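You operate a simulated robot arm through the tools that you are given. There is no shell and no other tool.

Carry out the task below with a simulated robot arm. There is one attempt and no reset: what you move stays moved.

Task
Clear the lane jam and run the bottle into the lane before the gate.
Fine: widen the lane to the width on the feed table's card and reset before the start; stop the table after.

Only the result counts: the job must be done as asked and must still hold three seconds after the hand-in. Knocking over, shifting, dropping, spilling or breaking anything else fails it.

Robot
A 7-joint arm with a three-finger gripper, fixed in place. Base frame: the origin is at the foot of the arm, x ahead of it, y to its left, z up; the work surface is at about z = 0.864. Readings come in m, rad, newtons and seconds.
Its first joint turns from -2.897 to 2.897 rad. Payload 2.69 kg.
The TCP is the grasp point between the finger pads, 0.03 m short of the fingertips. In the tool frame z runs along the fingers and y along their closing line. The gripper opens to 0.128 m. The gripper's body begins 0.117 m behind the TCP.
Orientation is that of the tool frame in the base frame, as a unit quaternion [w, x, y, z]. With the fingers straight down and closing along the base's y, the tool's x points along the base's -x, its y along +y and its z along -z.

Tools
- The arm moves only by the tool send_rows. Its argument "deltas" is a list of rows, each a list of 7 numbers: the shift along the base's x, y, z in units of 150 mm (1.0 is 150 mm), then the turn, a rotation vector about the base's x, y, z in units of 120 degrees (1.0 is 120 degrees), then the finger opening in m, from 0 to 0.128. In form: [[x, y, z, ax, ay, az, hand], ...]. A call has 1 to 20 rows; each row is the pose to reach, as a shift and turn from the pose commanded when the call began. A call with a number of a shift or a turn outside -1 to 1 is refused whole. Each row takes 0.2 s and may step no farther than 0.05 m and 0.15 rad from the row before; otherwise, or with a gripper value out of range, the whole call is refused. A pose out of reach is approached as far as the arm can. The call stops where the force on the tool passes 80 N (or 10 N more than at its start, if that is more) or the arm is blocked; 0.2 s more then pass. Each finger halts on what it meets, pressing with about 25 N; the grip force reading is that of the motor and also rises with nothing between the fingers. The clock runs only during rows and for 0.2 s after the last one: add rows that repeat a pose to give the fingers time. It gives the time, the measured TCP pose, the force on the tool (base axes), the opening and the grip force at its end, in the units of the frame above (readings bear some noise), with the torque about the TCP (base axes, N m) and any sound that the robot's microphone picked up, and new pictures: "pictures" is both (left out), scene, wrist or none.
- Cameras (640 x 400 px; columns grow to the right, rows downward): "scene" is fixed at [0.2243, 0.6414, 1.2683]; the picture's right is [-0.01, -1.00, 0.00], its down [-0.55, 0.01, -0.84] and it looks along [0.84, -0.01, -0.55] (base axes); focal length 214 px, centre (320, 200). "wrist" rides on the gripper at [0.058, 0.054, -0.131] in the tool frame; the picture's right is [-0.68, 0.74, 0.00], its down [-0.62, -0.57, -0.55] and it looks along [-0.40, -0.37, 0.84] (tool axes); focal length 234 px, centre (320, 200). There is no depth. A picture from a camera that has moved, and an enlarged one, comes with that camera's place and axes in the base frame and with its lens. The place of the scene camera against the robot may be out by one fixed shift of up to 0.012 m in any direction.
- raise_lower(by): slides the trunk up (or, below 0, down) by that many m; the arm rides with it, the base frame stays. It gives what a move gives, with no picture.
- enlarge(camera, box): a new picture of the part [left, top, right, bottom] of that camera's present view, enlarged. The clock stands still meanwhile.
- finish_job(): hands the job in; it is judged then, once.

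Nothing tells you positions but the pictures and the camera data. Unless the task says otherwise, let go and move clear before handing in.

The tools are called after "Request:" by a JSON object that holds its "api" and its "payload". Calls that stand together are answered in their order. send_rows: Moves the arm, as the interface text tells. Its arguments: {"type":"object","properties":{"deltas":{"type":"array","items":{"type":"array","items":{"type":"number"}}},"pictures":{"type":"string","enum":["both","scene","wrist","none"]}},"required":["deltas"]} The other tools are called the same way: raise_lower (by) slides the trunk up or down; enlarge (camera, box) takes an enlarged picture of a part of a camera's view; finish_job () hands the job in.

At the start:

```text
time_s: 0.0
eef_pos: [0.5777, 0.5601, 1.1875]
orientation: [0.0, 0.0, 1.0, 0.0]
contact_force: [0.2, -0.4, 0.3]
moment: [0.0, 0.04, -0.03]
grip_width: 0.1282
grasp_force: 0.0
trunk travel left (down, up): [-0.15, 0.2]
```

scene: 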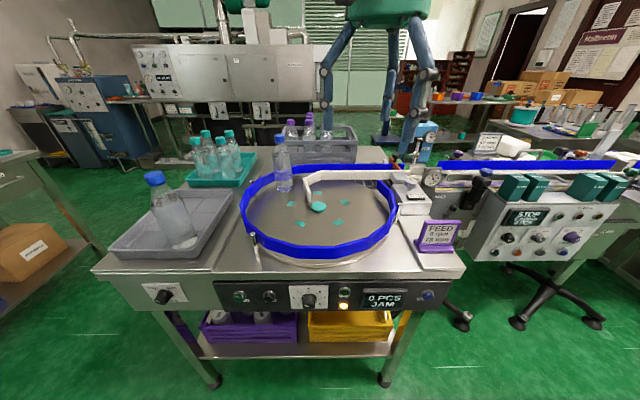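
wrist: 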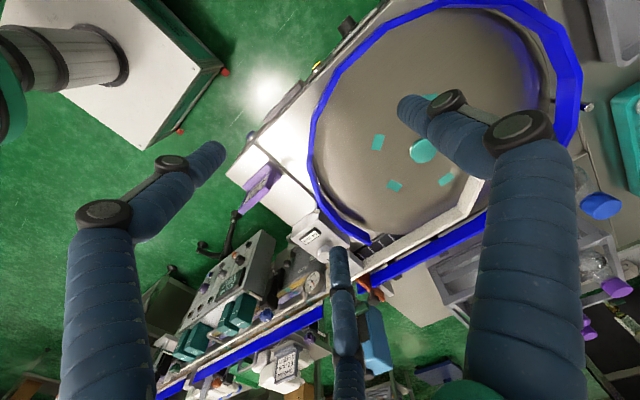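

I see a rotary feed table with a blue rim, a card that reads "FEED ... 73 mm?" and a display reading "0.PCS JAM". First I'll enlarge several parts to read the card, the controls and the jam.

Request:
{"api": "enlarge", "payload": {"camera": "scene", "box": [400, 200, 480, 250]}}

Request:
{"api": "enlarge", "payload": {"camera": "scene", "box": [200, 270, 460, 320]}}

Request:
{"api": "enlarge", "payload": {"camera": "scene", "box": [230, 120, 440, 260]}}

Request:
{"api": "enlarge", "payload": {"camera": "scene", "box": [380, 140, 640, 270]}}

Request:
{"api": "enlarge", "payload": {"camera": "scene", "box": [100, 160, 260, 310]}}

Request:
{"api": "enlarge", "payload": {"camera": "wrist", "box": [220, 170, 420, 300]}}

```text
8.00 times, centred on (440, 225) of scene
camera zoom: at [0.2243, 0.6414, 1.2683], right [-0.01, -1.0, 0.0], down [-0.55, 0.01, -0.84], along [0.84, -0.01, -0.55], focal length 1716 px, centre (-640, 0)
```

zoom: 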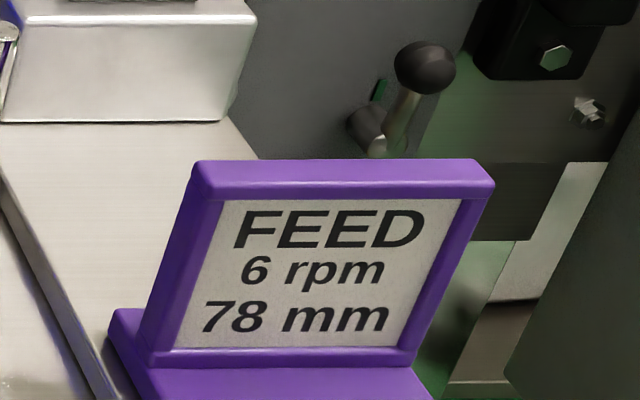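

```text
2.46 times, centred on (330, 295) of scene
camera zoom: at [0.2243, 0.6414, 1.2683], right [-0.01, -1.0, 0.0], down [-0.55, 0.01, -0.84], along [0.84, -0.01, -0.55], focal length 528 px, centre (295, -34)
```

zoom: 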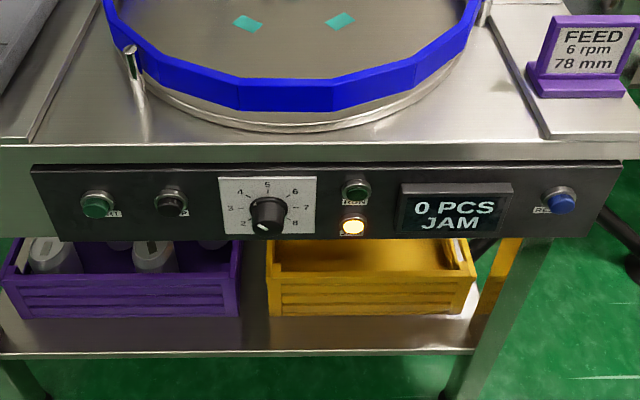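

```text
2.86 times, centred on (335, 190) of scene
camera zoom: at [0.2243, 0.6414, 1.2683], right [-0.01, -1.0, 0.0], down [-0.55, 0.01, -0.84], along [0.84, -0.01, -0.55], focal length 613 px, centre (277, 229)
```

zoom: 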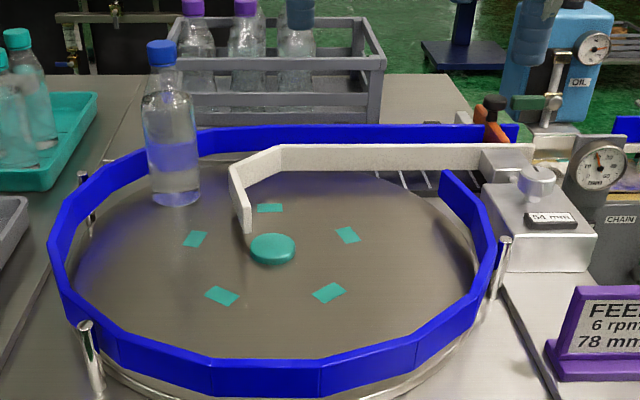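

```text
2.46 times, centred on (510, 205) of scene
camera zoom: at [0.2243, 0.6414, 1.2683], right [-0.01, -1.0, 0.0], down [-0.55, 0.01, -0.84], along [0.84, -0.01, -0.55], focal length 528 px, centre (-148, 188)
```

zoom: 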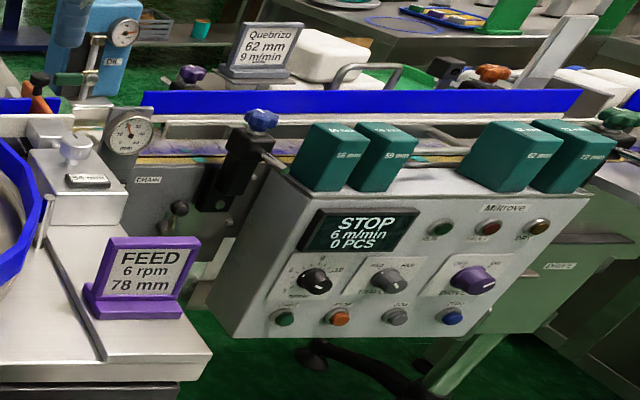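

```text
2.67 times, centred on (180, 235) of scene
camera zoom: at [0.2243, 0.6414, 1.2683], right [-0.01, -1.0, 0.0], down [-0.55, 0.01, -0.84], along [0.84, -0.01, -0.55], focal length 572 px, centre (693, 107)
```

zoom: 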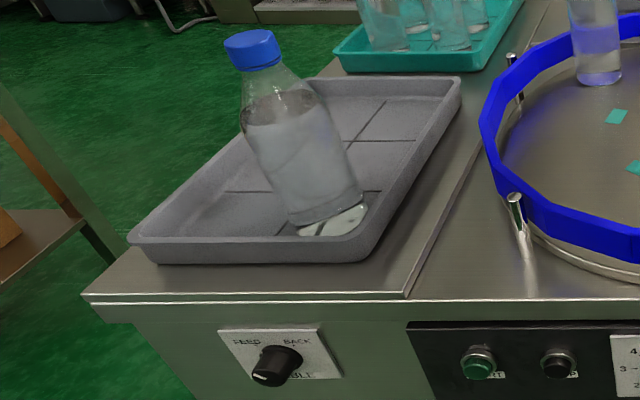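

```text
3.08 times, centred on (320, 235) of wrist
camera zoom: at [0.5183, 0.6147, 1.3182], right [0.68, 0.74, 0.0], down [0.62, -0.57, 0.55], along [0.4, -0.37, -0.84], focal length 720 px, centre (320, 92)
```

zoom: 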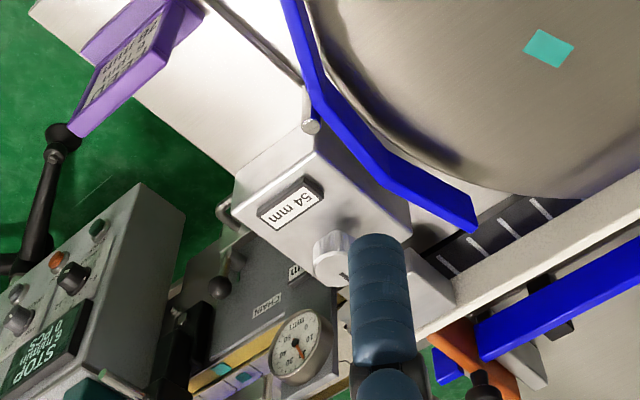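

The card says FEED 6 rpm / 78 mm, while the lane is at 54 mm. I'll look closer at the panel labels and the lane.

Request:
{"api": "enlarge", "payload": {"camera": "scene", "box": [225, 280, 305, 320]}}

Request:
{"api": "enlarge", "payload": {"camera": "scene", "box": [285, 280, 365, 320]}}

Request:
{"api": "enlarge", "payload": {"camera": "scene", "box": [370, 275, 450, 315]}}

Request:
{"api": "enlarge", "payload": {"camera": "scene", "box": [130, 270, 210, 320]}}

Request:
{"api": "enlarge", "payload": {"camera": "scene", "box": [300, 145, 440, 225]}}

Request:
{"api": "enlarge", "payload": {"camera": "scene", "box": [240, 120, 340, 220]}}

Request:
{"api": "enlarge", "payload": {"camera": "wrist", "box": [280, 0, 600, 200]}}

Request:
{"api": "enlarge", "payload": {"camera": "wrist", "box": [220, 0, 380, 100]}}

```text
8.00 times, centred on (265, 300) of scene
camera zoom: at [0.2243, 0.6414, 1.2683], right [-0.01, -1.0, 0.0], down [-0.55, 0.01, -0.84], along [0.84, -0.01, -0.55], focal length 1716 px, centre (760, -600)
```

zoom: 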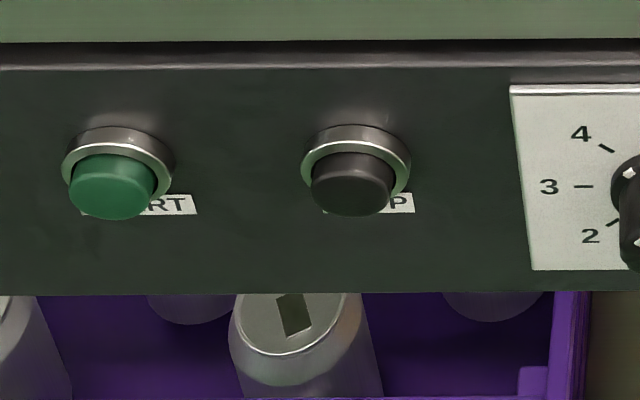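

```text
8.00 times, centred on (325, 300) of scene
camera zoom: at [0.2243, 0.6414, 1.2683], right [-0.01, -1.0, 0.0], down [-0.55, 0.01, -0.84], along [0.84, -0.01, -0.55], focal length 1716 px, centre (280, -600)
```

zoom: 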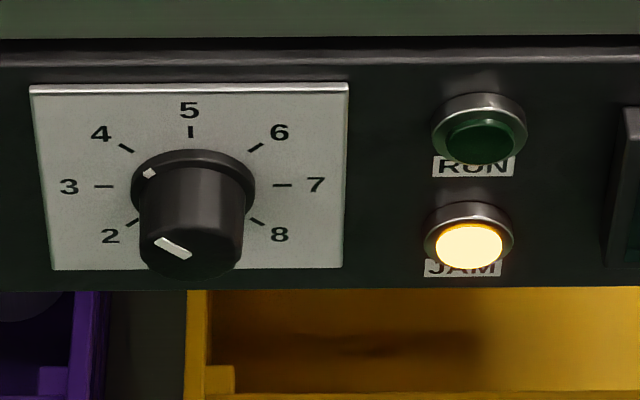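

```text
8.00 times, centred on (410, 295) of scene
camera zoom: at [0.2243, 0.6414, 1.2683], right [-0.01, -1.0, 0.0], down [-0.55, 0.01, -0.84], along [0.84, -0.01, -0.55], focal length 1716 px, centre (-400, -560)
```

zoom: 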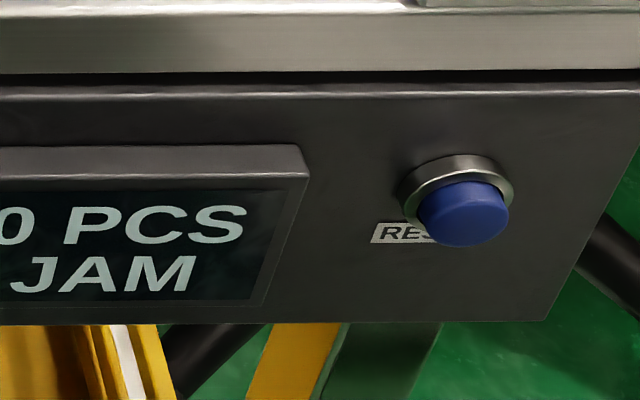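

```text
8.00 times, centred on (170, 295) of scene
camera zoom: at [0.2243, 0.6414, 1.2683], right [-0.01, -1.0, 0.0], down [-0.55, 0.01, -0.84], along [0.84, -0.01, -0.55], focal length 1716 px, centre (1520, -560)
```

zoom: 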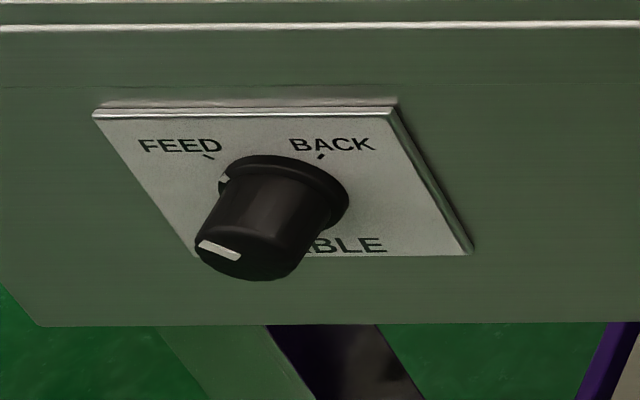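

```text
4.57 times, centred on (370, 185) of scene
camera zoom: at [0.2243, 0.6414, 1.2683], right [-0.01, -1.0, 0.0], down [-0.55, 0.01, -0.84], along [0.84, -0.01, -0.55], focal length 980 px, centre (91, 269)
```

zoom: 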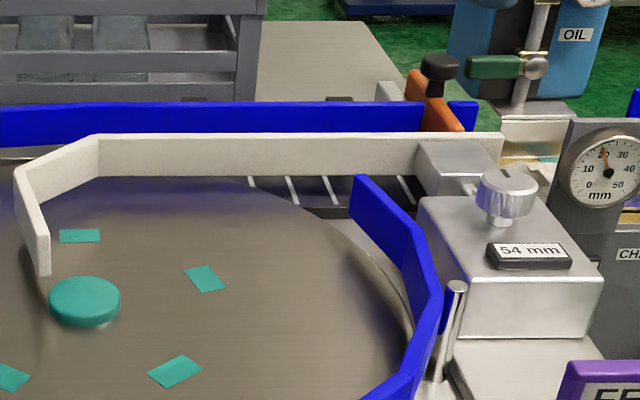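

```text
4.00 times, centred on (290, 170) of scene
camera zoom: at [0.2243, 0.6414, 1.2683], right [-0.01, -1.0, 0.0], down [-0.55, 0.01, -0.84], along [0.84, -0.01, -0.55], focal length 858 px, centre (440, 320)
```

zoom: 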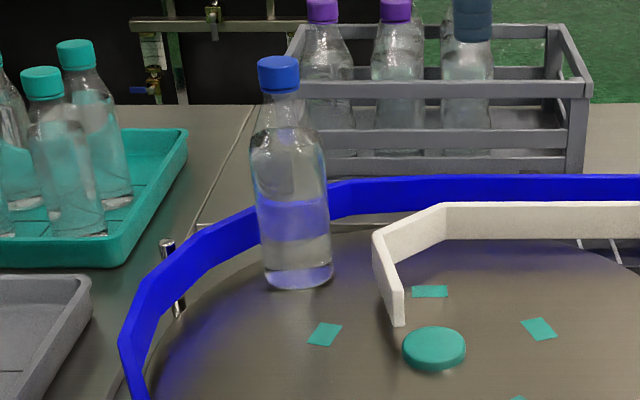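

```text
2.00 times, centred on (440, 100) of wrist
camera zoom: at [0.5183, 0.6147, 1.3182], right [0.68, 0.74, 0.0], down [0.62, -0.57, 0.55], along [0.4, -0.37, -0.84], focal length 468 px, centre (80, 400)
```

zoom: 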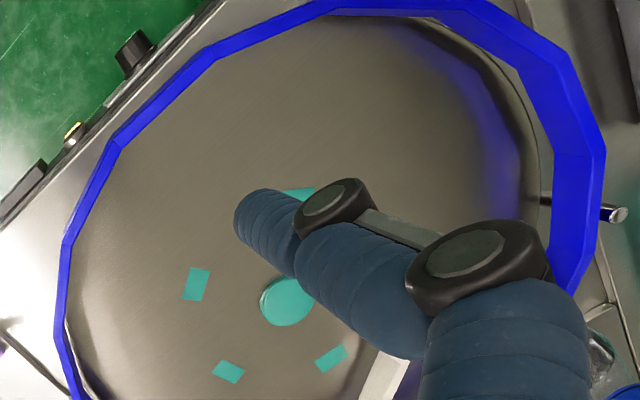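

```text
4.00 times, centred on (300, 50) of wrist
camera zoom: at [0.5183, 0.6147, 1.3182], right [0.68, 0.74, 0.0], down [0.62, -0.57, 0.55], along [0.4, -0.37, -0.84], focal length 937 px, centre (400, 800)
```

zoom: 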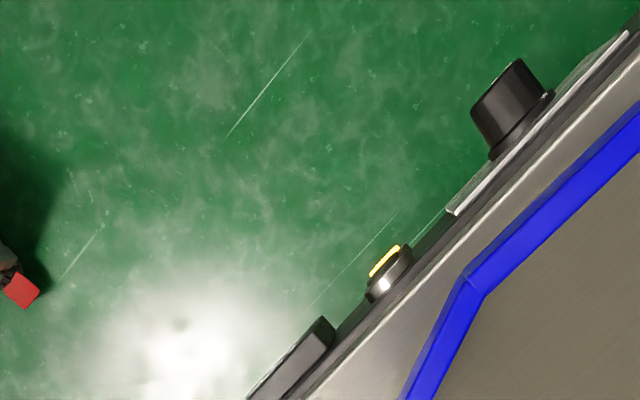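

The hand looks unusual in the pictures, so I'll look closer at it before moving. After that I'll move to look down into the lane.

Request:
{"api": "enlarge", "payload": {"camera": "scene", "box": [300, 0, 460, 160]}}

Request:
{"api": "send_rows", "payload": {"deltas": [[0.2, 0.2, 0.1, 0, 0, 0, 0.128], [0.4, 0.4, 0.1, 0, 0, 0, 0.06], [0.7, 0.6, 0.1, 0, 0, 0, 0.0], [0.7, 0.6, 0.1, 0, 0, 0, 0.0], [0.7, 0.6, 0.1, 0, 0, 0, 0.0]]}}

```text
2.50 times, centred on (380, 80) of scene
camera zoom: at [0.2243, 0.6414, 1.2683], right [-0.01, -1.0, 0.0], down [-0.55, 0.01, -0.84], along [0.84, -0.01, -0.55], focal length 536 px, centre (170, 500)
```

zoom: 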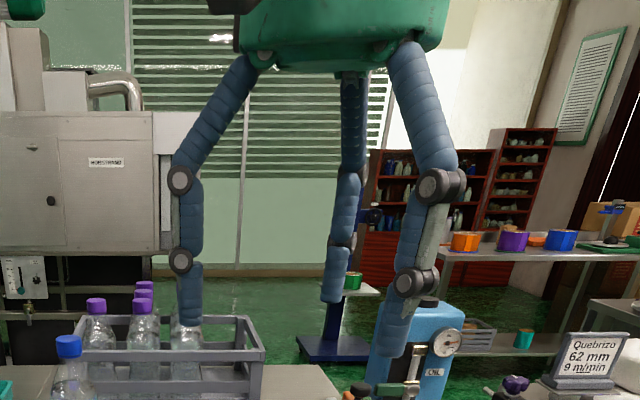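

```text
refused: row 3 steps farther than a row can; nothing moved
```

The hand is a three-segment-finger gripper: one finger on one side and two on the other. I'll close it and move to look down into the lane, in smaller steps this time.

Request:
{"api": "send_rows", "payload": {"deltas": [[0.2, 0.15, 0.1, 0, 0, 0, 0.128], [0.4, 0.3, 0.1, 0, 0, 0, 0.06], [0.6, 0.45, 0.1, 0, 0, 0, 0.0], [0.7, 0.6, 0.1, 0, 0, 0, 0.0], [0.7, 0.6, 0.1, 0, 0, 0, 0.0]]}}

```text
time_s: 1.2
eef_pos: [0.6825, 0.6507, 1.2028]
orientation: [0.0, 0.0, 1.0, 0.0]
contact_force: [0.1, -0.1, -0.3]
moment: [-0.01, -0.02, -0.03]
grip_width: 0.0023
grasp_force: 25.3
trunk travel left (down, up): [-0.15, 0.2]
camera wrist: at [0.6237, 0.7046, 1.3332], right [0.68, 0.74, 0.0], down [0.62, -0.57, 0.55], along [0.4, -0.37, -0.84], focal length 234 px, centre (320, 200)
```

scene: 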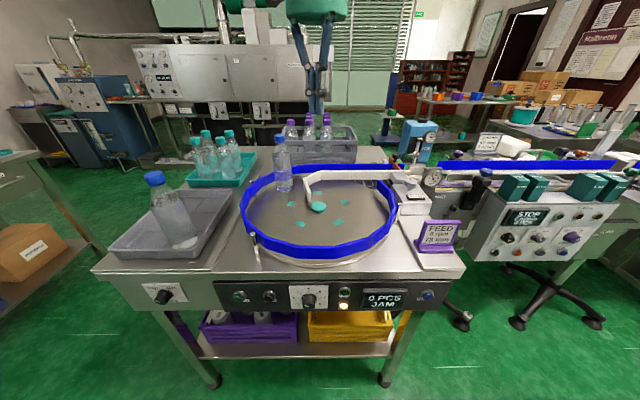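
wrist: 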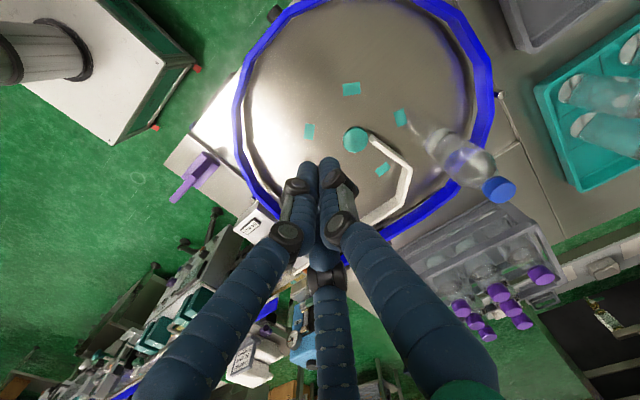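

The closed fingers hide the lane from here. I'll shift the hand towards -y so the lane falls in the clear upper right of the wrist picture.

Request:
{"api": "send_rows", "payload": {"deltas": [[0.1, -0.3, -0.05, 0, 0, 0, 0.0], [0.2, -0.6, -0.1, 0, 0, 0, 0.0], [0.3, -0.9, -0.2, 0, 0, 0, 0.0], [0.35, -1.0, -0.3, 0, 0, 0, 0.0], [0.35, -1.0, -0.3, 0, 0, 0, 0.0]], "pictures": "wrist"}}

```text
time_s: 2.4
eef_pos: [0.7344, 0.5016, 1.1567]
orientation: [0.0, 0.0, 1.0, 0.0]
contact_force: [0.2, -0.5, -1.1]
moment: [0.01, 0.03, 0.02]
grip_width: 0.0023
grasp_force: 25.2
trunk travel left (down, up): [-0.15, 0.2]
camera wrist: at [0.6751, 0.5551, 1.2877], right [0.68, 0.74, 0.0], down [0.62, -0.57, 0.55], along [0.4, -0.37, -0.84], focal length 234 px, centre (320, 200)
```

wrist: 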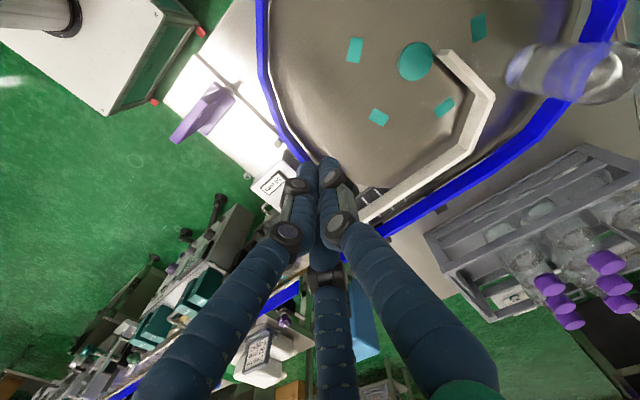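

Request:
{"api": "enlarge", "payload": {"camera": "wrist", "box": [320, 40, 640, 240]}}

Request:
{"api": "enlarge", "payload": {"camera": "wrist", "box": [230, 120, 390, 220]}}

```text
2.00 times, centred on (480, 140) of wrist
camera zoom: at [0.6751, 0.5551, 1.2877], right [0.68, 0.74, 0.0], down [0.62, -0.57, 0.55], along [0.4, -0.37, -0.84], focal length 468 px, centre (0, 320)
```

zoom: 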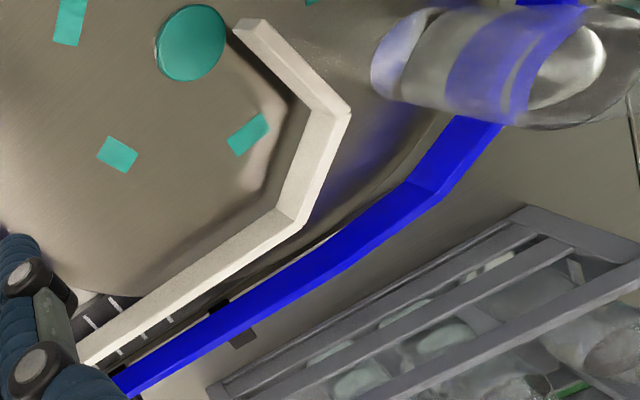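

```text
4.00 times, centred on (310, 170) of wrist
camera zoom: at [0.6751, 0.5551, 1.2877], right [0.68, 0.74, 0.0], down [0.62, -0.57, 0.55], along [0.4, -0.37, -0.84], focal length 937 px, centre (360, 320)
```

zoom: 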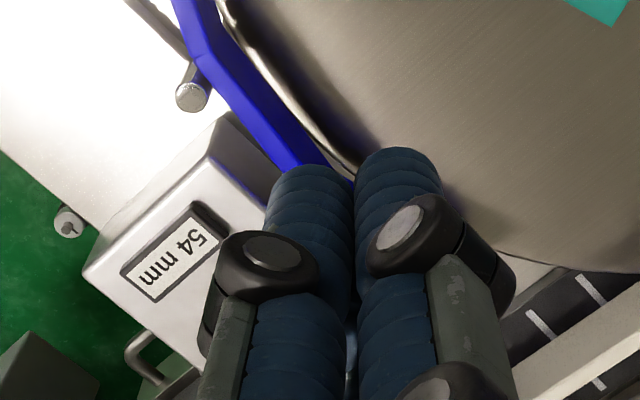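

The visible part of the lane looks empty, and the bottle (about 70 mm wide) stands at the mouth of a 54 mm lane. To check the downstream end by the gate, I'll turn the wrist and look from another side.

Request:
{"api": "send_rows", "payload": {"deltas": [[0.04, -0.05, 0.0, 0, 0, -0.068, 0.0], [0.08, -0.1, 0.0, 0, 0, -0.136, 0.0], [0.12, -0.15, 0.0, 0, 0, -0.204, 0.0], [0.16, -0.2, 0.0, 0, 0, -0.272, 0.0], [0.2, -0.25, 0.0, 0, 0, -0.34, 0.0], [0.24, -0.3, 0.0, 0, 0, -0.408, 0.0], [0.28, -0.35, 0.0, 0, 0, -0.476, 0.0], [0.32, -0.4, 0.0, 0, 0, -0.544, 0.0], [0.36, -0.45, 0.0, 0, 0, -0.612, 0.0], [0.4, -0.5, 0.0, 0, 0, -0.68, 0.0], [0.4, -0.5, 0.0, 0, 0, -0.75, 0.0], [0.4, -0.5, 0.0, 0, 0, -0.75, 0.0]]}}

```text
time_s: 5.0
eef_pos: [0.7944, 0.4259, 1.1577]
orientation: [0.0, 0.708, 0.707, 0.0]
contact_force: [0.3, -0.2, 0.2]
moment: [-0.03, 0.0, 0.03]
grip_width: 0.002
grasp_force: 25.3
trunk travel left (down, up): [-0.15, 0.2]
camera wrist: at [0.848, 0.4841, 1.2884], right [0.74, -0.68, 0.0], down [-0.57, -0.61, 0.55], along [-0.37, -0.4, -0.84], focal length 234 px, centre (320, 200)
```

scene: 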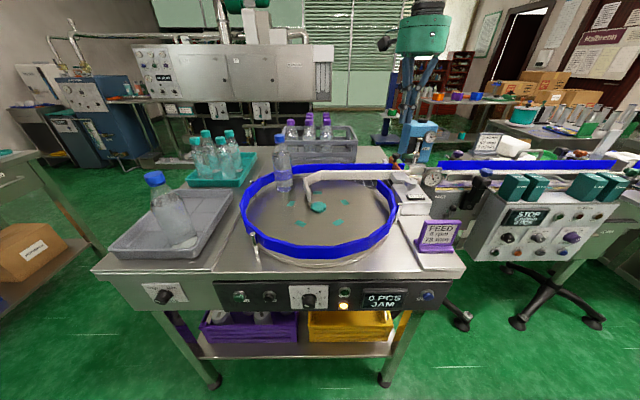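
wrist: 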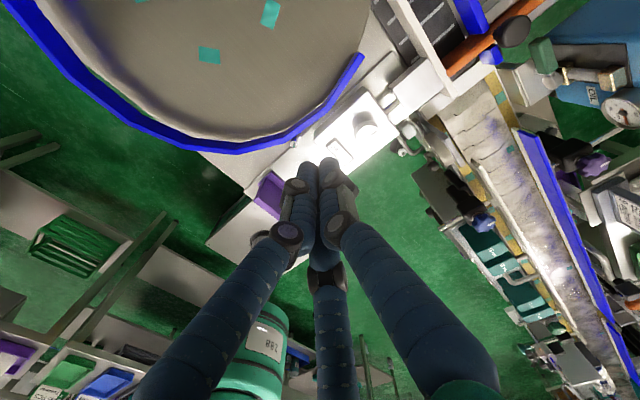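

Request:
{"api": "enlarge", "payload": {"camera": "wrist", "box": [360, 0, 560, 125]}}

Request:
{"api": "enlarge", "payload": {"camera": "wrist", "box": [300, 80, 460, 180]}}

```text
3.20 times, centred on (460, 62) of wrist
camera zoom: at [0.848, 0.4841, 1.2884], right [0.74, -0.68, 0.0], down [-0.57, -0.61, 0.55], along [-0.37, -0.4, -0.84], focal length 749 px, centre (-128, 640)
```

zoom: 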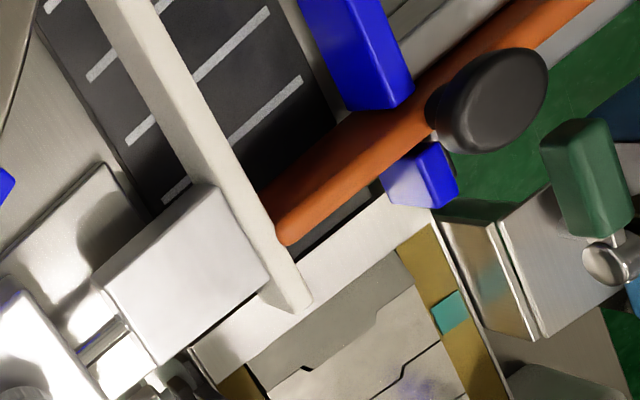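

```text
4.00 times, centred on (380, 130) of wrist
camera zoom: at [0.848, 0.4841, 1.2884], right [0.74, -0.68, 0.0], down [-0.57, -0.61, 0.55], along [-0.37, -0.4, -0.84], focal length 937 px, centre (80, 480)
```

zoom: 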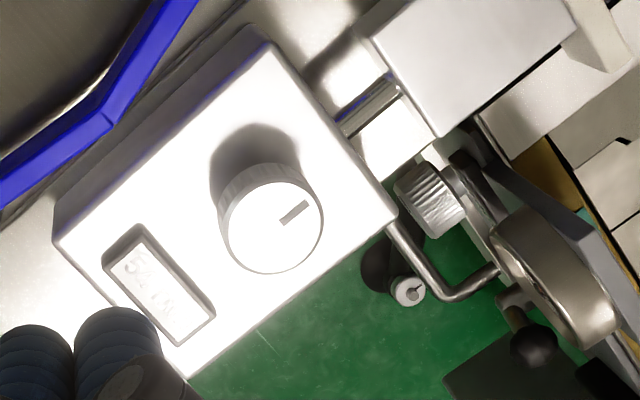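

The lane is empty up to the orange gate, so the jam comes from the 54 mm width. The width knob is on the silver block; I put its top at about (0.827, 0.355, 0.945). I'll hover above it with the fingers open.

Request:
{"api": "send_rows", "payload": {"deltas": [[0.07, -0.16, -0.1, 0, 0, 0, 0.03], [0.15, -0.32, -0.3, 0, 0, 0, 0.07], [0.217, -0.473, -0.5, 0, 0, 0, 0.075], [0.217, -0.473, -0.65, 0, 0, 0, 0.075], [0.217, -0.473, -0.65, 0, 0, 0, 0.075]]}}

```text
time_s: 6.2
eef_pos: [0.8278, 0.3534, 1.0601]
orientation: [0.0, 0.707, 0.707, 0.0]
contact_force: [0.6, -0.2, 0.2]
moment: [-0.03, 0.0, -0.03]
grip_width: 0.0752
grasp_force: 0.1
trunk travel left (down, up): [-0.15, 0.2]
camera wrist: at [0.8804, 0.4127, 1.1909], right [0.74, -0.68, 0.0], down [-0.57, -0.62, 0.55], along [-0.37, -0.4, -0.84], focal length 234 px, centre (320, 200)
```

scene: 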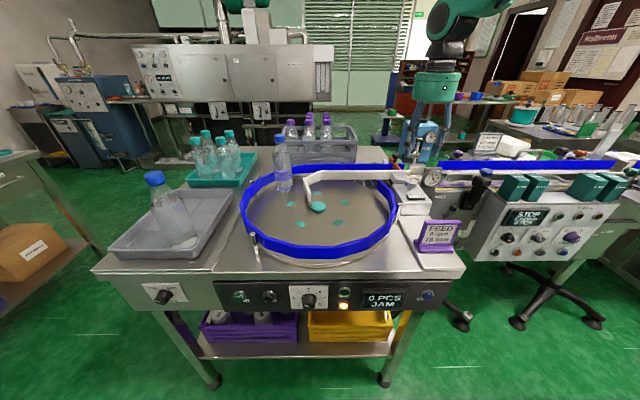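
wrist: 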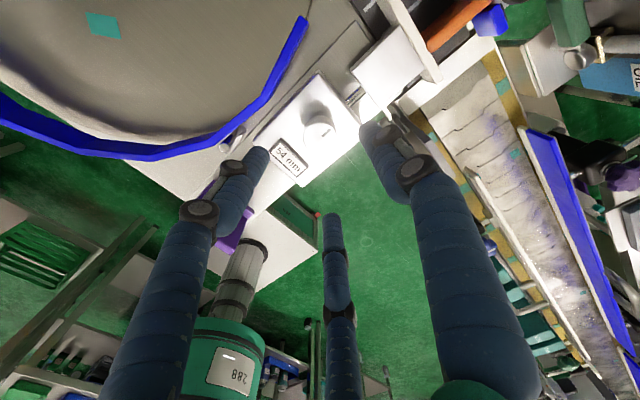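

Request:
{"api": "enlarge", "payload": {"camera": "wrist", "box": [240, 60, 400, 160]}}

Request:
{"api": "enlarge", "payload": {"camera": "scene", "box": [380, 100, 480, 220]}}

```text
4.00 times, centred on (320, 110) of wrist
camera zoom: at [0.8804, 0.4127, 1.1909], right [0.74, -0.68, 0.0], down [-0.57, -0.62, 0.55], along [-0.37, -0.4, -0.84], focal length 937 px, centre (320, 560)
```

zoom: 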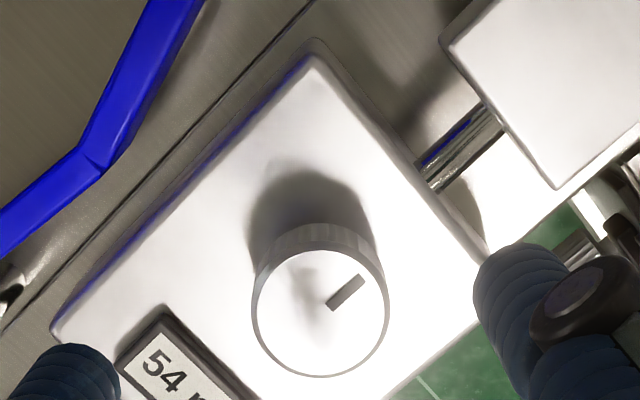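

```text
3.33 times, centred on (430, 160) of scene
camera zoom: at [0.2243, 0.6414, 1.2683], right [-0.01, -1.0, 0.0], down [-0.55, 0.01, -0.84], along [0.84, -0.01, -0.55], focal length 715 px, centre (-47, 333)
```

zoom: 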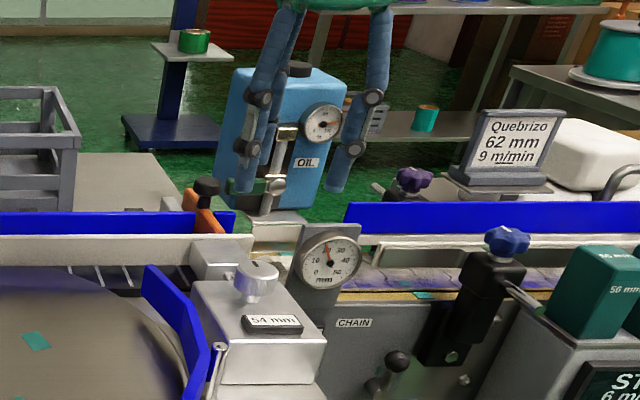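

The knob centre is confirmed at about (0.826, 0.354), with its top at z≈0.945. I'll go down over it and close.

Request:
{"api": "send_rows", "payload": {"deltas": [[-0.01, 0.004, -0.25, 0, 0, 0, 0.075], [-0.01, 0.004, -0.5, 0, 0, 0, 0.075], [-0.01, 0.004, -0.69, 0, 0, 0, 0.075], [-0.01, 0.004, -0.69, 0, 0, 0, 0.075]]}}

```text
time_s: 7.2
eef_pos: [0.8262, 0.3554, 0.9561]
orientation: [0.0, 0.707, 0.707, 0.0]
contact_force: [0.3, -0.1, -0.3]
moment: [0.0, -0.01, 0.01]
grip_width: 0.075
grasp_force: 0.0
trunk travel left (down, up): [-0.15, 0.2]
camera wrist: at [0.879, 0.413, 1.0872], right [0.74, -0.68, 0.0], down [-0.57, -0.62, 0.55], along [-0.37, -0.4, -0.84], focal length 234 px, centre (320, 200)
```

scene: 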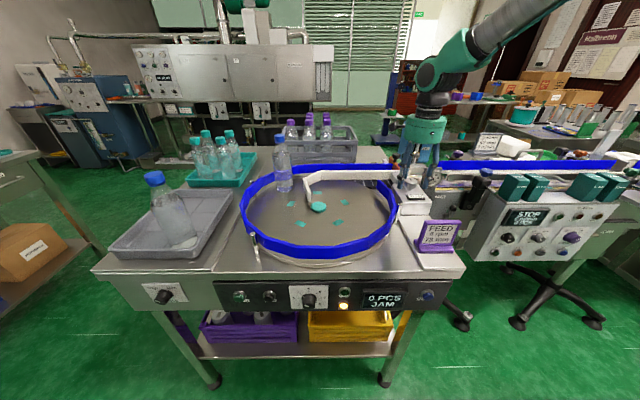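
wrist: 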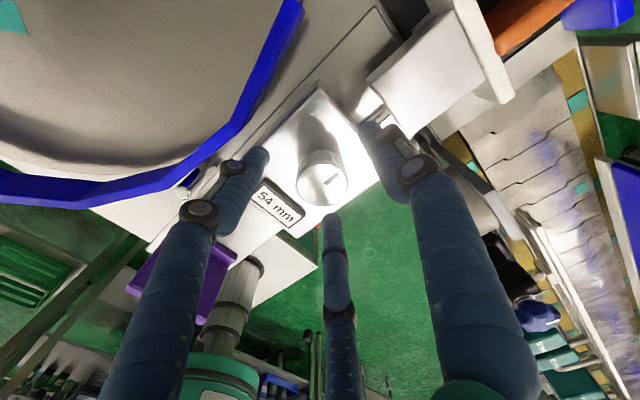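

The fingers surround the knob with nothing in the way. I'll close on it now.

Request:
{"api": "send_rows", "payload": {"deltas": [[0, 0, 0, 0, 0, 0, 0.05], [0, 0, 0, 0, 0, 0, 0.03], [0, 0, 0, 0, 0, 0, 0.025], [0, 0, 0, 0, 0, 0, 0.025]]}}

```text
time_s: 8.2
eef_pos: [0.8247, 0.3524, 0.9569]
orientation: [-0.001, 0.708, 0.707, 0.0]
contact_force: [-9.2, -19.7, -0.1]
moment: [-0.64, 0.14, -0.02]
grip_width: 0.0375
grasp_force: 44.6
trunk travel left (down, up): [-0.15, 0.2]
camera wrist: at [0.878, 0.4111, 1.0871], right [0.74, -0.68, 0.0], down [-0.56, -0.61, 0.55], along [-0.37, -0.4, -0.84], focal length 234 px, centre (320, 200)
```

scene: 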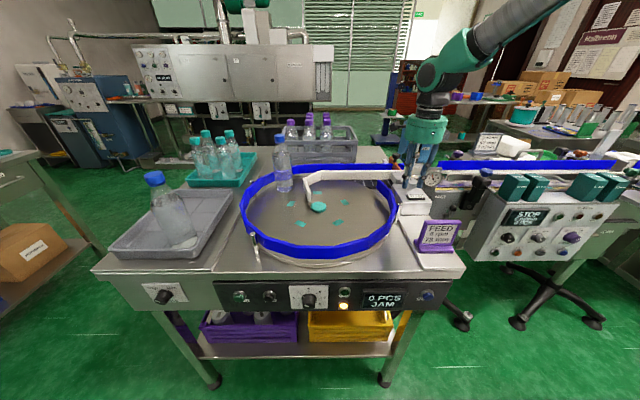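
wrist: 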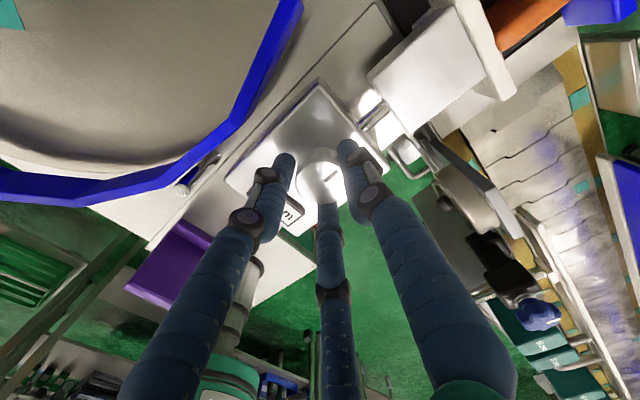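

I have the knob at 37.5 mm, with a side force showing that its centre is a little towards -y. I'll re-centre to relieve that, then turn a little as a test.

Request:
{"api": "send_rows", "payload": {"deltas": [[-0.01, -0.025, 0, 0, 0, 0, 0.025], [-0.01, -0.025, 0, 0, 0, 0, 0.025]], "pictures": "none"}}

Request:
{"api": "enlarge", "payload": {"camera": "scene", "box": [380, 160, 460, 220]}}

```text
time_s: 8.8
eef_pos: [0.8258, 0.3538, 0.9559]
orientation: [0.0, 0.707, 0.707, 0.001]
contact_force: [3.6, -0.3, -6.9]
moment: [0.34, -0.13, 0.01]
grip_width: 0.0368
grasp_force: 44.7
trunk travel left (down, up): [-0.15, 0.2]
```

```text
6.67 times, centred on (420, 190) of scene
camera zoom: at [0.2243, 0.6414, 1.2683], right [-0.01, -1.0, 0.0], down [-0.55, 0.01, -0.84], along [0.84, -0.01, -0.55], focal length 1430 px, centre (-347, 267)
```

zoom: 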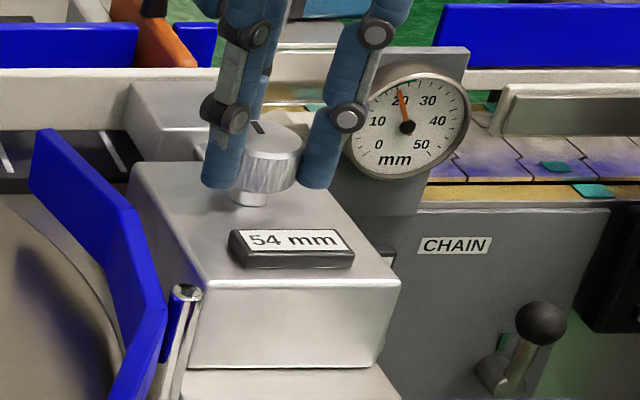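

Forces are now small and the label is readable. I'll turn +25° as a test and read the width.

Request:
{"api": "send_rows", "payload": {"deltas": [[0, 0, 0, 0, 0, 0.05, 0.025], [0, 0, 0, 0, 0, 0.1, 0.025], [0, 0, 0, 0, 0, 0.15, 0.025], [0, 0, 0, 0, 0, 0.2, 0.025], [0, 0, 0, 0, 0, 0.2, 0.025]], "pictures": "none"}}

Request:
{"api": "enlarge", "payload": {"camera": "scene", "box": [380, 160, 460, 220]}}

```text
time_s: 10.0
eef_pos: [0.8253, 0.3512, 0.957]
orientation: [0.0, 0.544, 0.839, 0.001]
contact_force: [8.0, -2.0, 1.8]
moment: [0.0, -0.14, -0.55]
grip_width: 0.0367
grasp_force: 44.8
trunk travel left (down, up): [-0.15, 0.2]
```

```text
6.67 times, centred on (420, 190) of scene
camera zoom: at [0.2243, 0.6414, 1.2683], right [-0.01, -1.0, 0.0], down [-0.55, 0.01, -0.84], along [0.84, -0.01, -0.55], focal length 1430 px, centre (-347, 267)
```

zoom: 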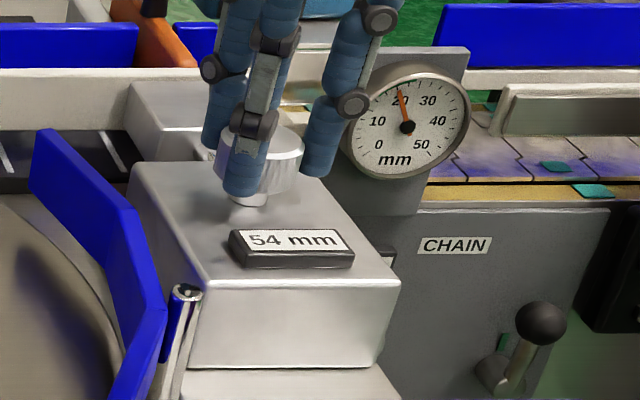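

The label still reads 54 mm. I'll check whether the knob turned or the fingers slipped.

Request:
{"api": "enlarge", "payload": {"camera": "wrist", "box": [240, 120, 400, 220]}}

Request:
{"api": "enlarge", "payload": {"camera": "scene", "box": [400, 170, 432, 190]}}

```text
4.00 times, centred on (320, 170) of wrist
camera zoom: at [0.8496, 0.4267, 1.0879], right [0.95, -0.32, 0.0], down [-0.27, -0.79, 0.55], along [-0.17, -0.52, -0.84], focal length 937 px, centre (320, 320)
```

zoom: 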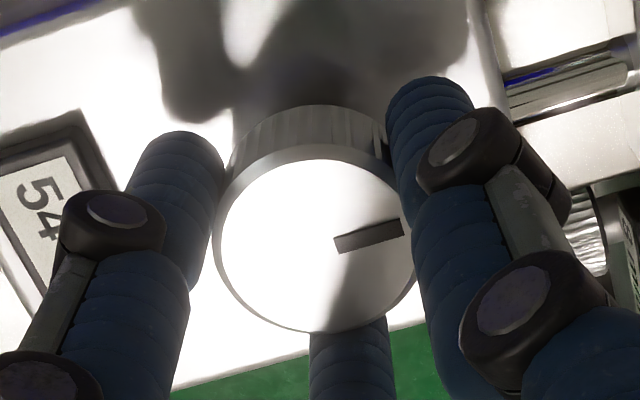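

```text
16.00 times, centred on (416, 180) of scene
camera zoom: at [0.2243, 0.6414, 1.2683], right [-0.01, -1.0, 0.0], down [-0.55, 0.01, -0.84], along [0.84, -0.01, -0.55], focal length 3432 px, centre (-1216, 520)
```

zoom: 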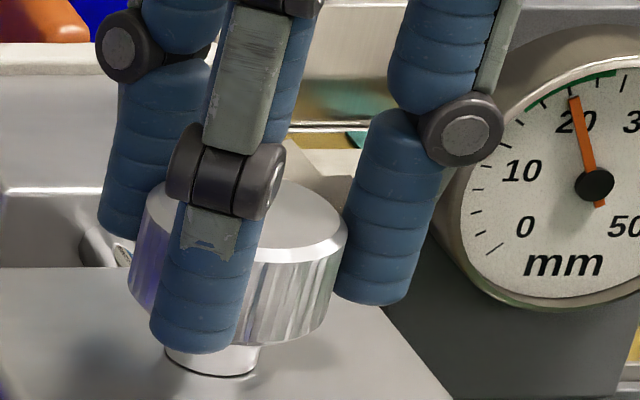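

The knob's mark has not moved, so the fingers slipped and this direction looks like an end stop. I'll turn the other way.

Request:
{"api": "send_rows", "payload": {"deltas": [[0, 0, 0, 0, 0, -0.06, 0.02], [0, 0, 0, 0, 0, -0.12, 0.02], [0, 0, 0, 0, 0, -0.18, 0.02], [0, 0, 0, 0, 0, -0.24, 0.02], [0, 0, 0, 0, 0, -0.3, 0.02], [0, 0, 0, 0, 0, -0.36, 0.02], [0, 0, 0, 0, 0, -0.36, 0.02]], "pictures": "none"}}

Request:
{"api": "enlarge", "payload": {"camera": "scene", "box": [380, 160, 460, 220]}}

Request:
{"api": "enlarge", "payload": {"camera": "wrist", "box": [240, 120, 400, 220]}}

```text
time_s: 11.6
eef_pos: [0.8253, 0.3524, 0.9567]
orientation: [-0.001, 0.815, 0.579, 0.002]
contact_force: [13.6, -2.6, 10.8]
moment: [-0.13, -0.37, -0.03]
grip_width: 0.0369
grasp_force: 45.8
trunk travel left (down, up): [-0.15, 0.2]
```

```text
6.67 times, centred on (420, 190) of scene
camera zoom: at [0.2243, 0.6414, 1.2683], right [-0.01, -1.0, 0.0], down [-0.55, 0.01, -0.84], along [0.84, -0.01, -0.55], focal length 1430 px, centre (-347, 267)
```

zoom: 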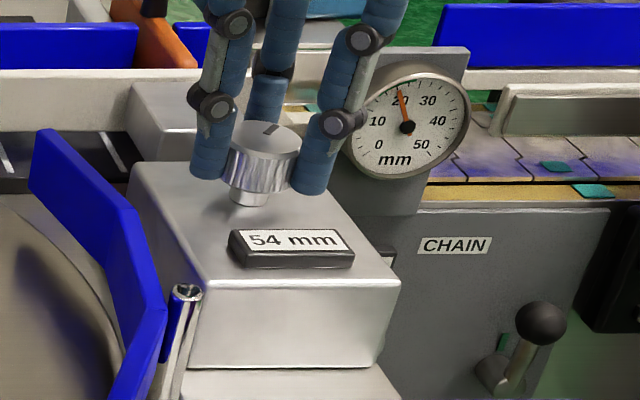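

```text
4.00 times, centred on (320, 170) of wrist
camera zoom: at [0.8943, 0.3887, 1.0879], right [0.47, -0.88, 0.0], down [-0.74, -0.39, 0.55], along [-0.48, -0.26, -0.84], focal length 937 px, centre (320, 320)
```

zoom: 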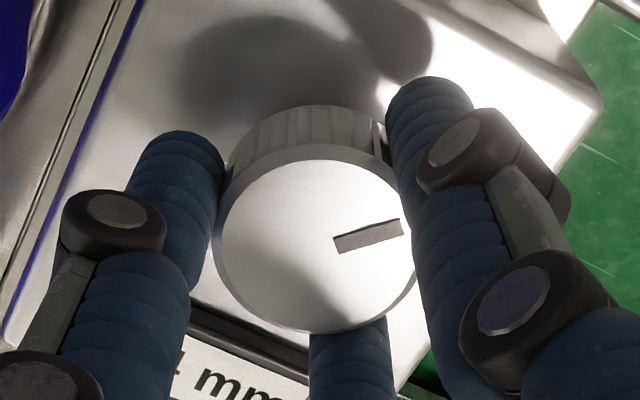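

This time the knob turned with the hand, about -43°, and nearly freely, but the label hasn't changed. I'll keep turning the same way and watch the label and the rail.

Request:
{"api": "send_rows", "payload": {"deltas": [[0, 0, 0, 0, 0, -0.07, 0.02], [0, 0, 0, 0, 0, -0.14, 0.02], [0, 0, 0, 0, 0, -0.21, 0.02], [0, 0, 0, 0, 0, -0.28, 0.02], [0, 0, 0, 0, 0, -0.35, 0.02], [0, 0, 0, 0, 0, -0.42, 0.02], [0, 0, 0, 0, 0, -0.42, 0.02]], "pictures": "none"}}

Request:
{"api": "enlarge", "payload": {"camera": "scene", "box": [380, 160, 460, 220]}}

Request:
{"api": "enlarge", "payload": {"camera": "wrist", "box": [240, 120, 400, 220]}}

```text
time_s: 13.2
eef_pos: [0.8229, 0.3445, 0.9562]
orientation: [-0.012, 0.967, 0.253, -0.002]
contact_force: [24.5, 38.9, -18.1]
moment: [0.49, -0.36, -0.07]
grip_width: 0.05
grasp_force: 22.1
out of reach, approached as far as the arm can: row 6, 7
trunk travel left (down, up): [-0.15, 0.2]
```

```text
6.67 times, centred on (420, 190) of scene
camera zoom: at [0.2243, 0.6414, 1.2683], right [-0.01, -1.0, 0.0], down [-0.55, 0.01, -0.84], along [0.84, -0.01, -0.55], focal length 1430 px, centre (-347, 267)
```

zoom: 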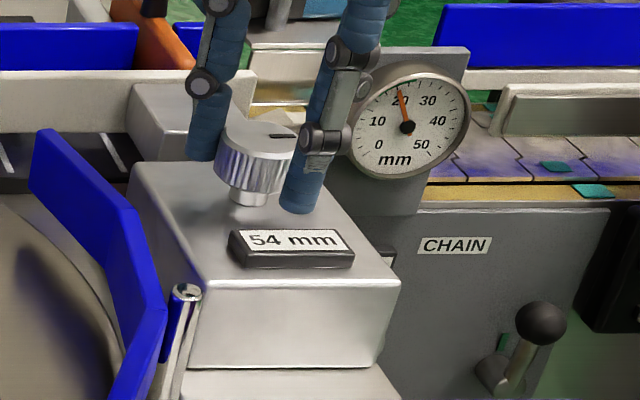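

```text
4.00 times, centred on (320, 170) of wrist
camera zoom: at [0.9009, 0.3233, 1.0853], right [-0.23, -0.97, -0.02], down [-0.81, 0.18, 0.56], along [-0.54, 0.14, -0.83], focal length 937 px, centre (320, 320)
```

zoom: 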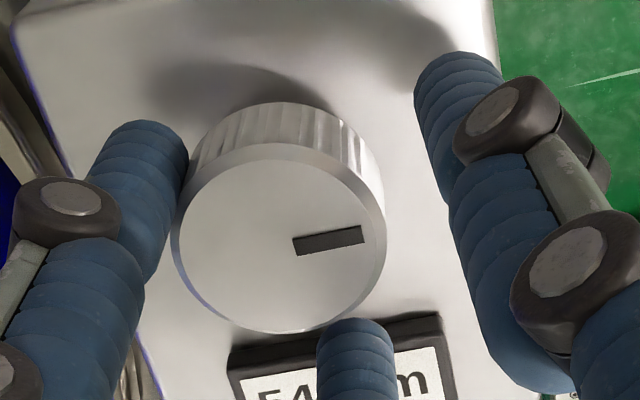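

The knob has turned about -90° (its mark now points to -y), yet the label and rail are unchanged. So it looks like a clamp that is now loosened, not a drive screw. I'll release and rise so I can look.

Request:
{"api": "send_rows", "payload": {"deltas": [[0, 0, 0.0, 0, 0, 0.04, 0.06], [0, 0, 0.1, 0, 0, 0.08, 0.064], [0, 0, 0.3, 0, 0, 0.12, 0.075], [0, 0, 0.5, 0, 0, 0.18, 0.075], [0, 0, 0.6, 0, 0, 0.25, 0.075], [0, 0, 0.6, 0, 0, 0.25, 0.075]]}}

Request:
{"api": "enlarge", "payload": {"camera": "scene", "box": [380, 160, 460, 220]}}

Request:
{"api": "enlarge", "payload": {"camera": "wrist", "box": [240, 60, 400, 160]}}

```text
time_s: 14.6
eef_pos: [0.8223, 0.3415, 1.0508]
orientation: [-0.012, 0.869, 0.496, -0.004]
contact_force: [0.2, 0.1, 0.0]
moment: [0.01, 0.02, 0.03]
grip_width: 0.075
grasp_force: 0.1
trunk travel left (down, up): [-0.15, 0.2]
camera wrist: at [0.9006, 0.362, 1.1803], right [0.29, -0.96, -0.02], down [-0.79, -0.25, 0.56], along [-0.54, -0.14, -0.83], focal length 234 px, centre (320, 200)
```

scene: 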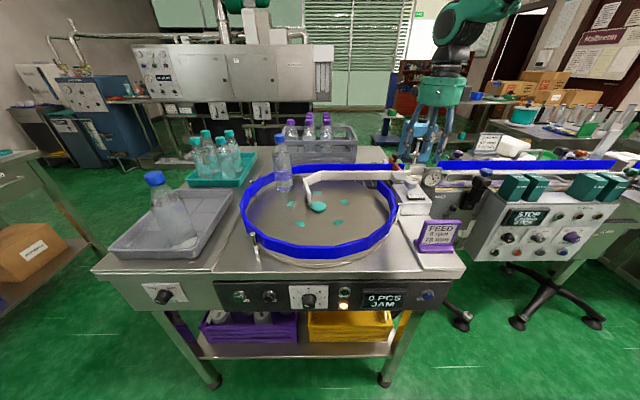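
wrist: 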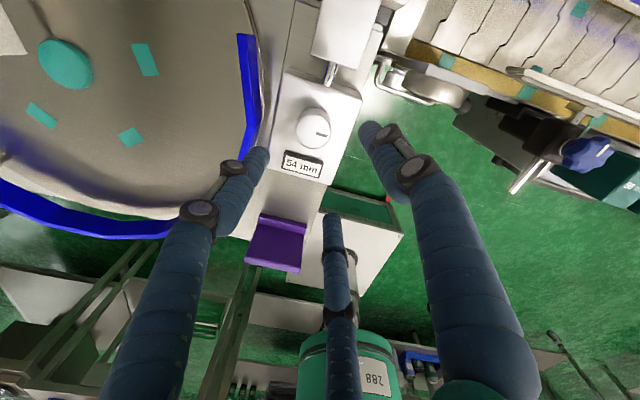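

```text
6.67 times, centred on (420, 190) of scene
camera zoom: at [0.2243, 0.6414, 1.2683], right [-0.01, -1.0, 0.0], down [-0.55, 0.01, -0.84], along [0.84, -0.01, -0.55], focal length 1430 px, centre (-347, 267)
```

zoom: 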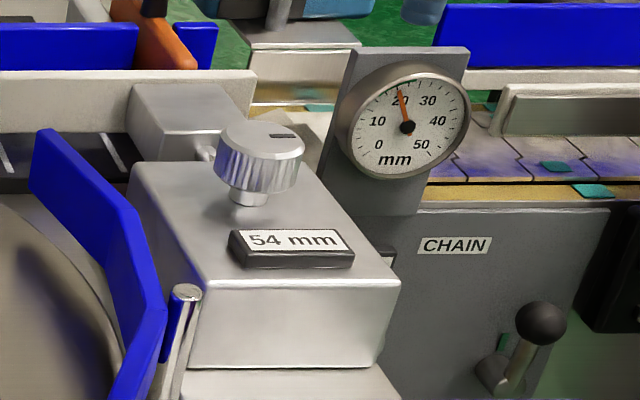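

```text
4.00 times, centred on (320, 110) of wrist
camera zoom: at [0.9006, 0.362, 1.1803], right [0.29, -0.96, -0.02], down [-0.79, -0.25, 0.56], along [-0.54, -0.14, -0.83], focal length 937 px, centre (320, 560)
```

zoom: 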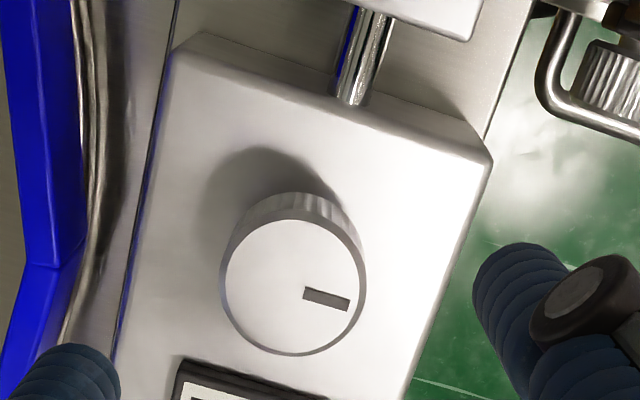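

I'll look at the rail's slide block and the rail end from here.

Request:
{"api": "enlarge", "payload": {"camera": "wrist", "box": [240, 0, 400, 100]}}

Request:
{"api": "enlarge", "payload": {"camera": "scene", "box": [370, 150, 430, 195]}}

```text
4.00 times, centred on (320, 50) of wrist
camera zoom: at [0.9006, 0.362, 1.1803], right [0.29, -0.96, -0.02], down [-0.79, -0.25, 0.56], along [-0.54, -0.14, -0.83], focal length 937 px, centre (320, 800)
```

zoom: 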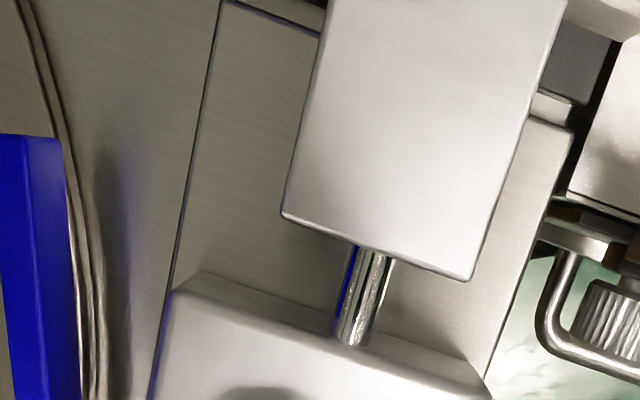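

```text
8.89 times, centred on (400, 172) of scene
camera zoom: at [0.2243, 0.6414, 1.2683], right [-0.01, -1.0, 0.0], down [-0.55, 0.01, -0.84], along [0.84, -0.01, -0.55], focal length 1906 px, centre (-391, 444)
```

zoom: 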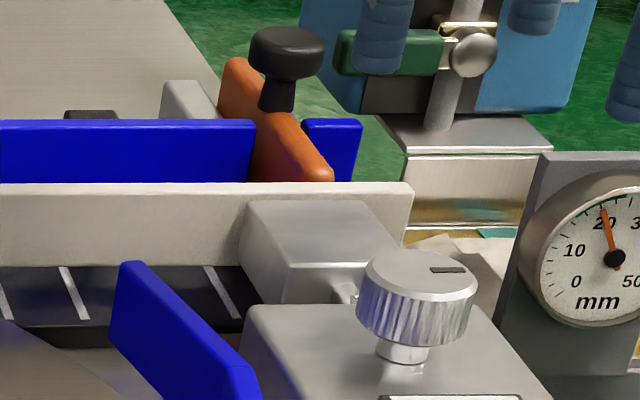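

The white rail is carried on a slide block with a rod about 25 mm long, so the knob looks like the slide's clamp. I'll check whether it turns further by re-gripping it with the hand turned back by 90°.

Request:
{"api": "send_rows", "payload": {"deltas": [[0, 0, 0, 0, 0, 0.07, 0.075], [0, 0, 0, 0, 0, 0.14, 0.075], [0, 0, 0, 0, 0, 0.21, 0.075], [0, 0, 0, 0, 0, 0.28, 0.075], [0, 0, 0, 0, 0, 0.35, 0.075], [0, 0, 0, 0, 0, 0.42, 0.075], [0, 0, 0, 0, 0, 0.49, 0.075], [0, 0, 0, 0, 0, 0.56, 0.075], [0, 0, 0, 0, 0, 0.63, 0.075], [0, 0, 0, 0, 0, 0.7, 0.075], [0, 0, 0, 0, 0, 0.75, 0.075], [0, 0, 0, 0, 0, 0.75, 0.075]], "pictures": "wrist"}}

```text
time_s: 17.2
eef_pos: [0.8237, 0.3423, 1.0516]
orientation: [-0.006, 0.263, 0.965, -0.011]
contact_force: [-0.8, 1.2, -0.8]
moment: [0.03, 0.01, 0.01]
grip_width: 0.0752
grasp_force: 0.1
trunk travel left (down, up): [-0.15, 0.2]
camera wrist: at [0.802, 0.4201, 1.1805], right [0.96, 0.29, -0.02], down [0.25, -0.79, 0.56], along [0.14, -0.54, -0.83], focal length 234 px, centre (320, 200)
```

wrist: 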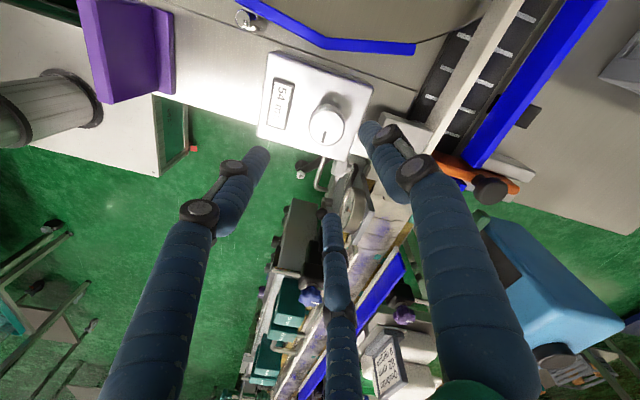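

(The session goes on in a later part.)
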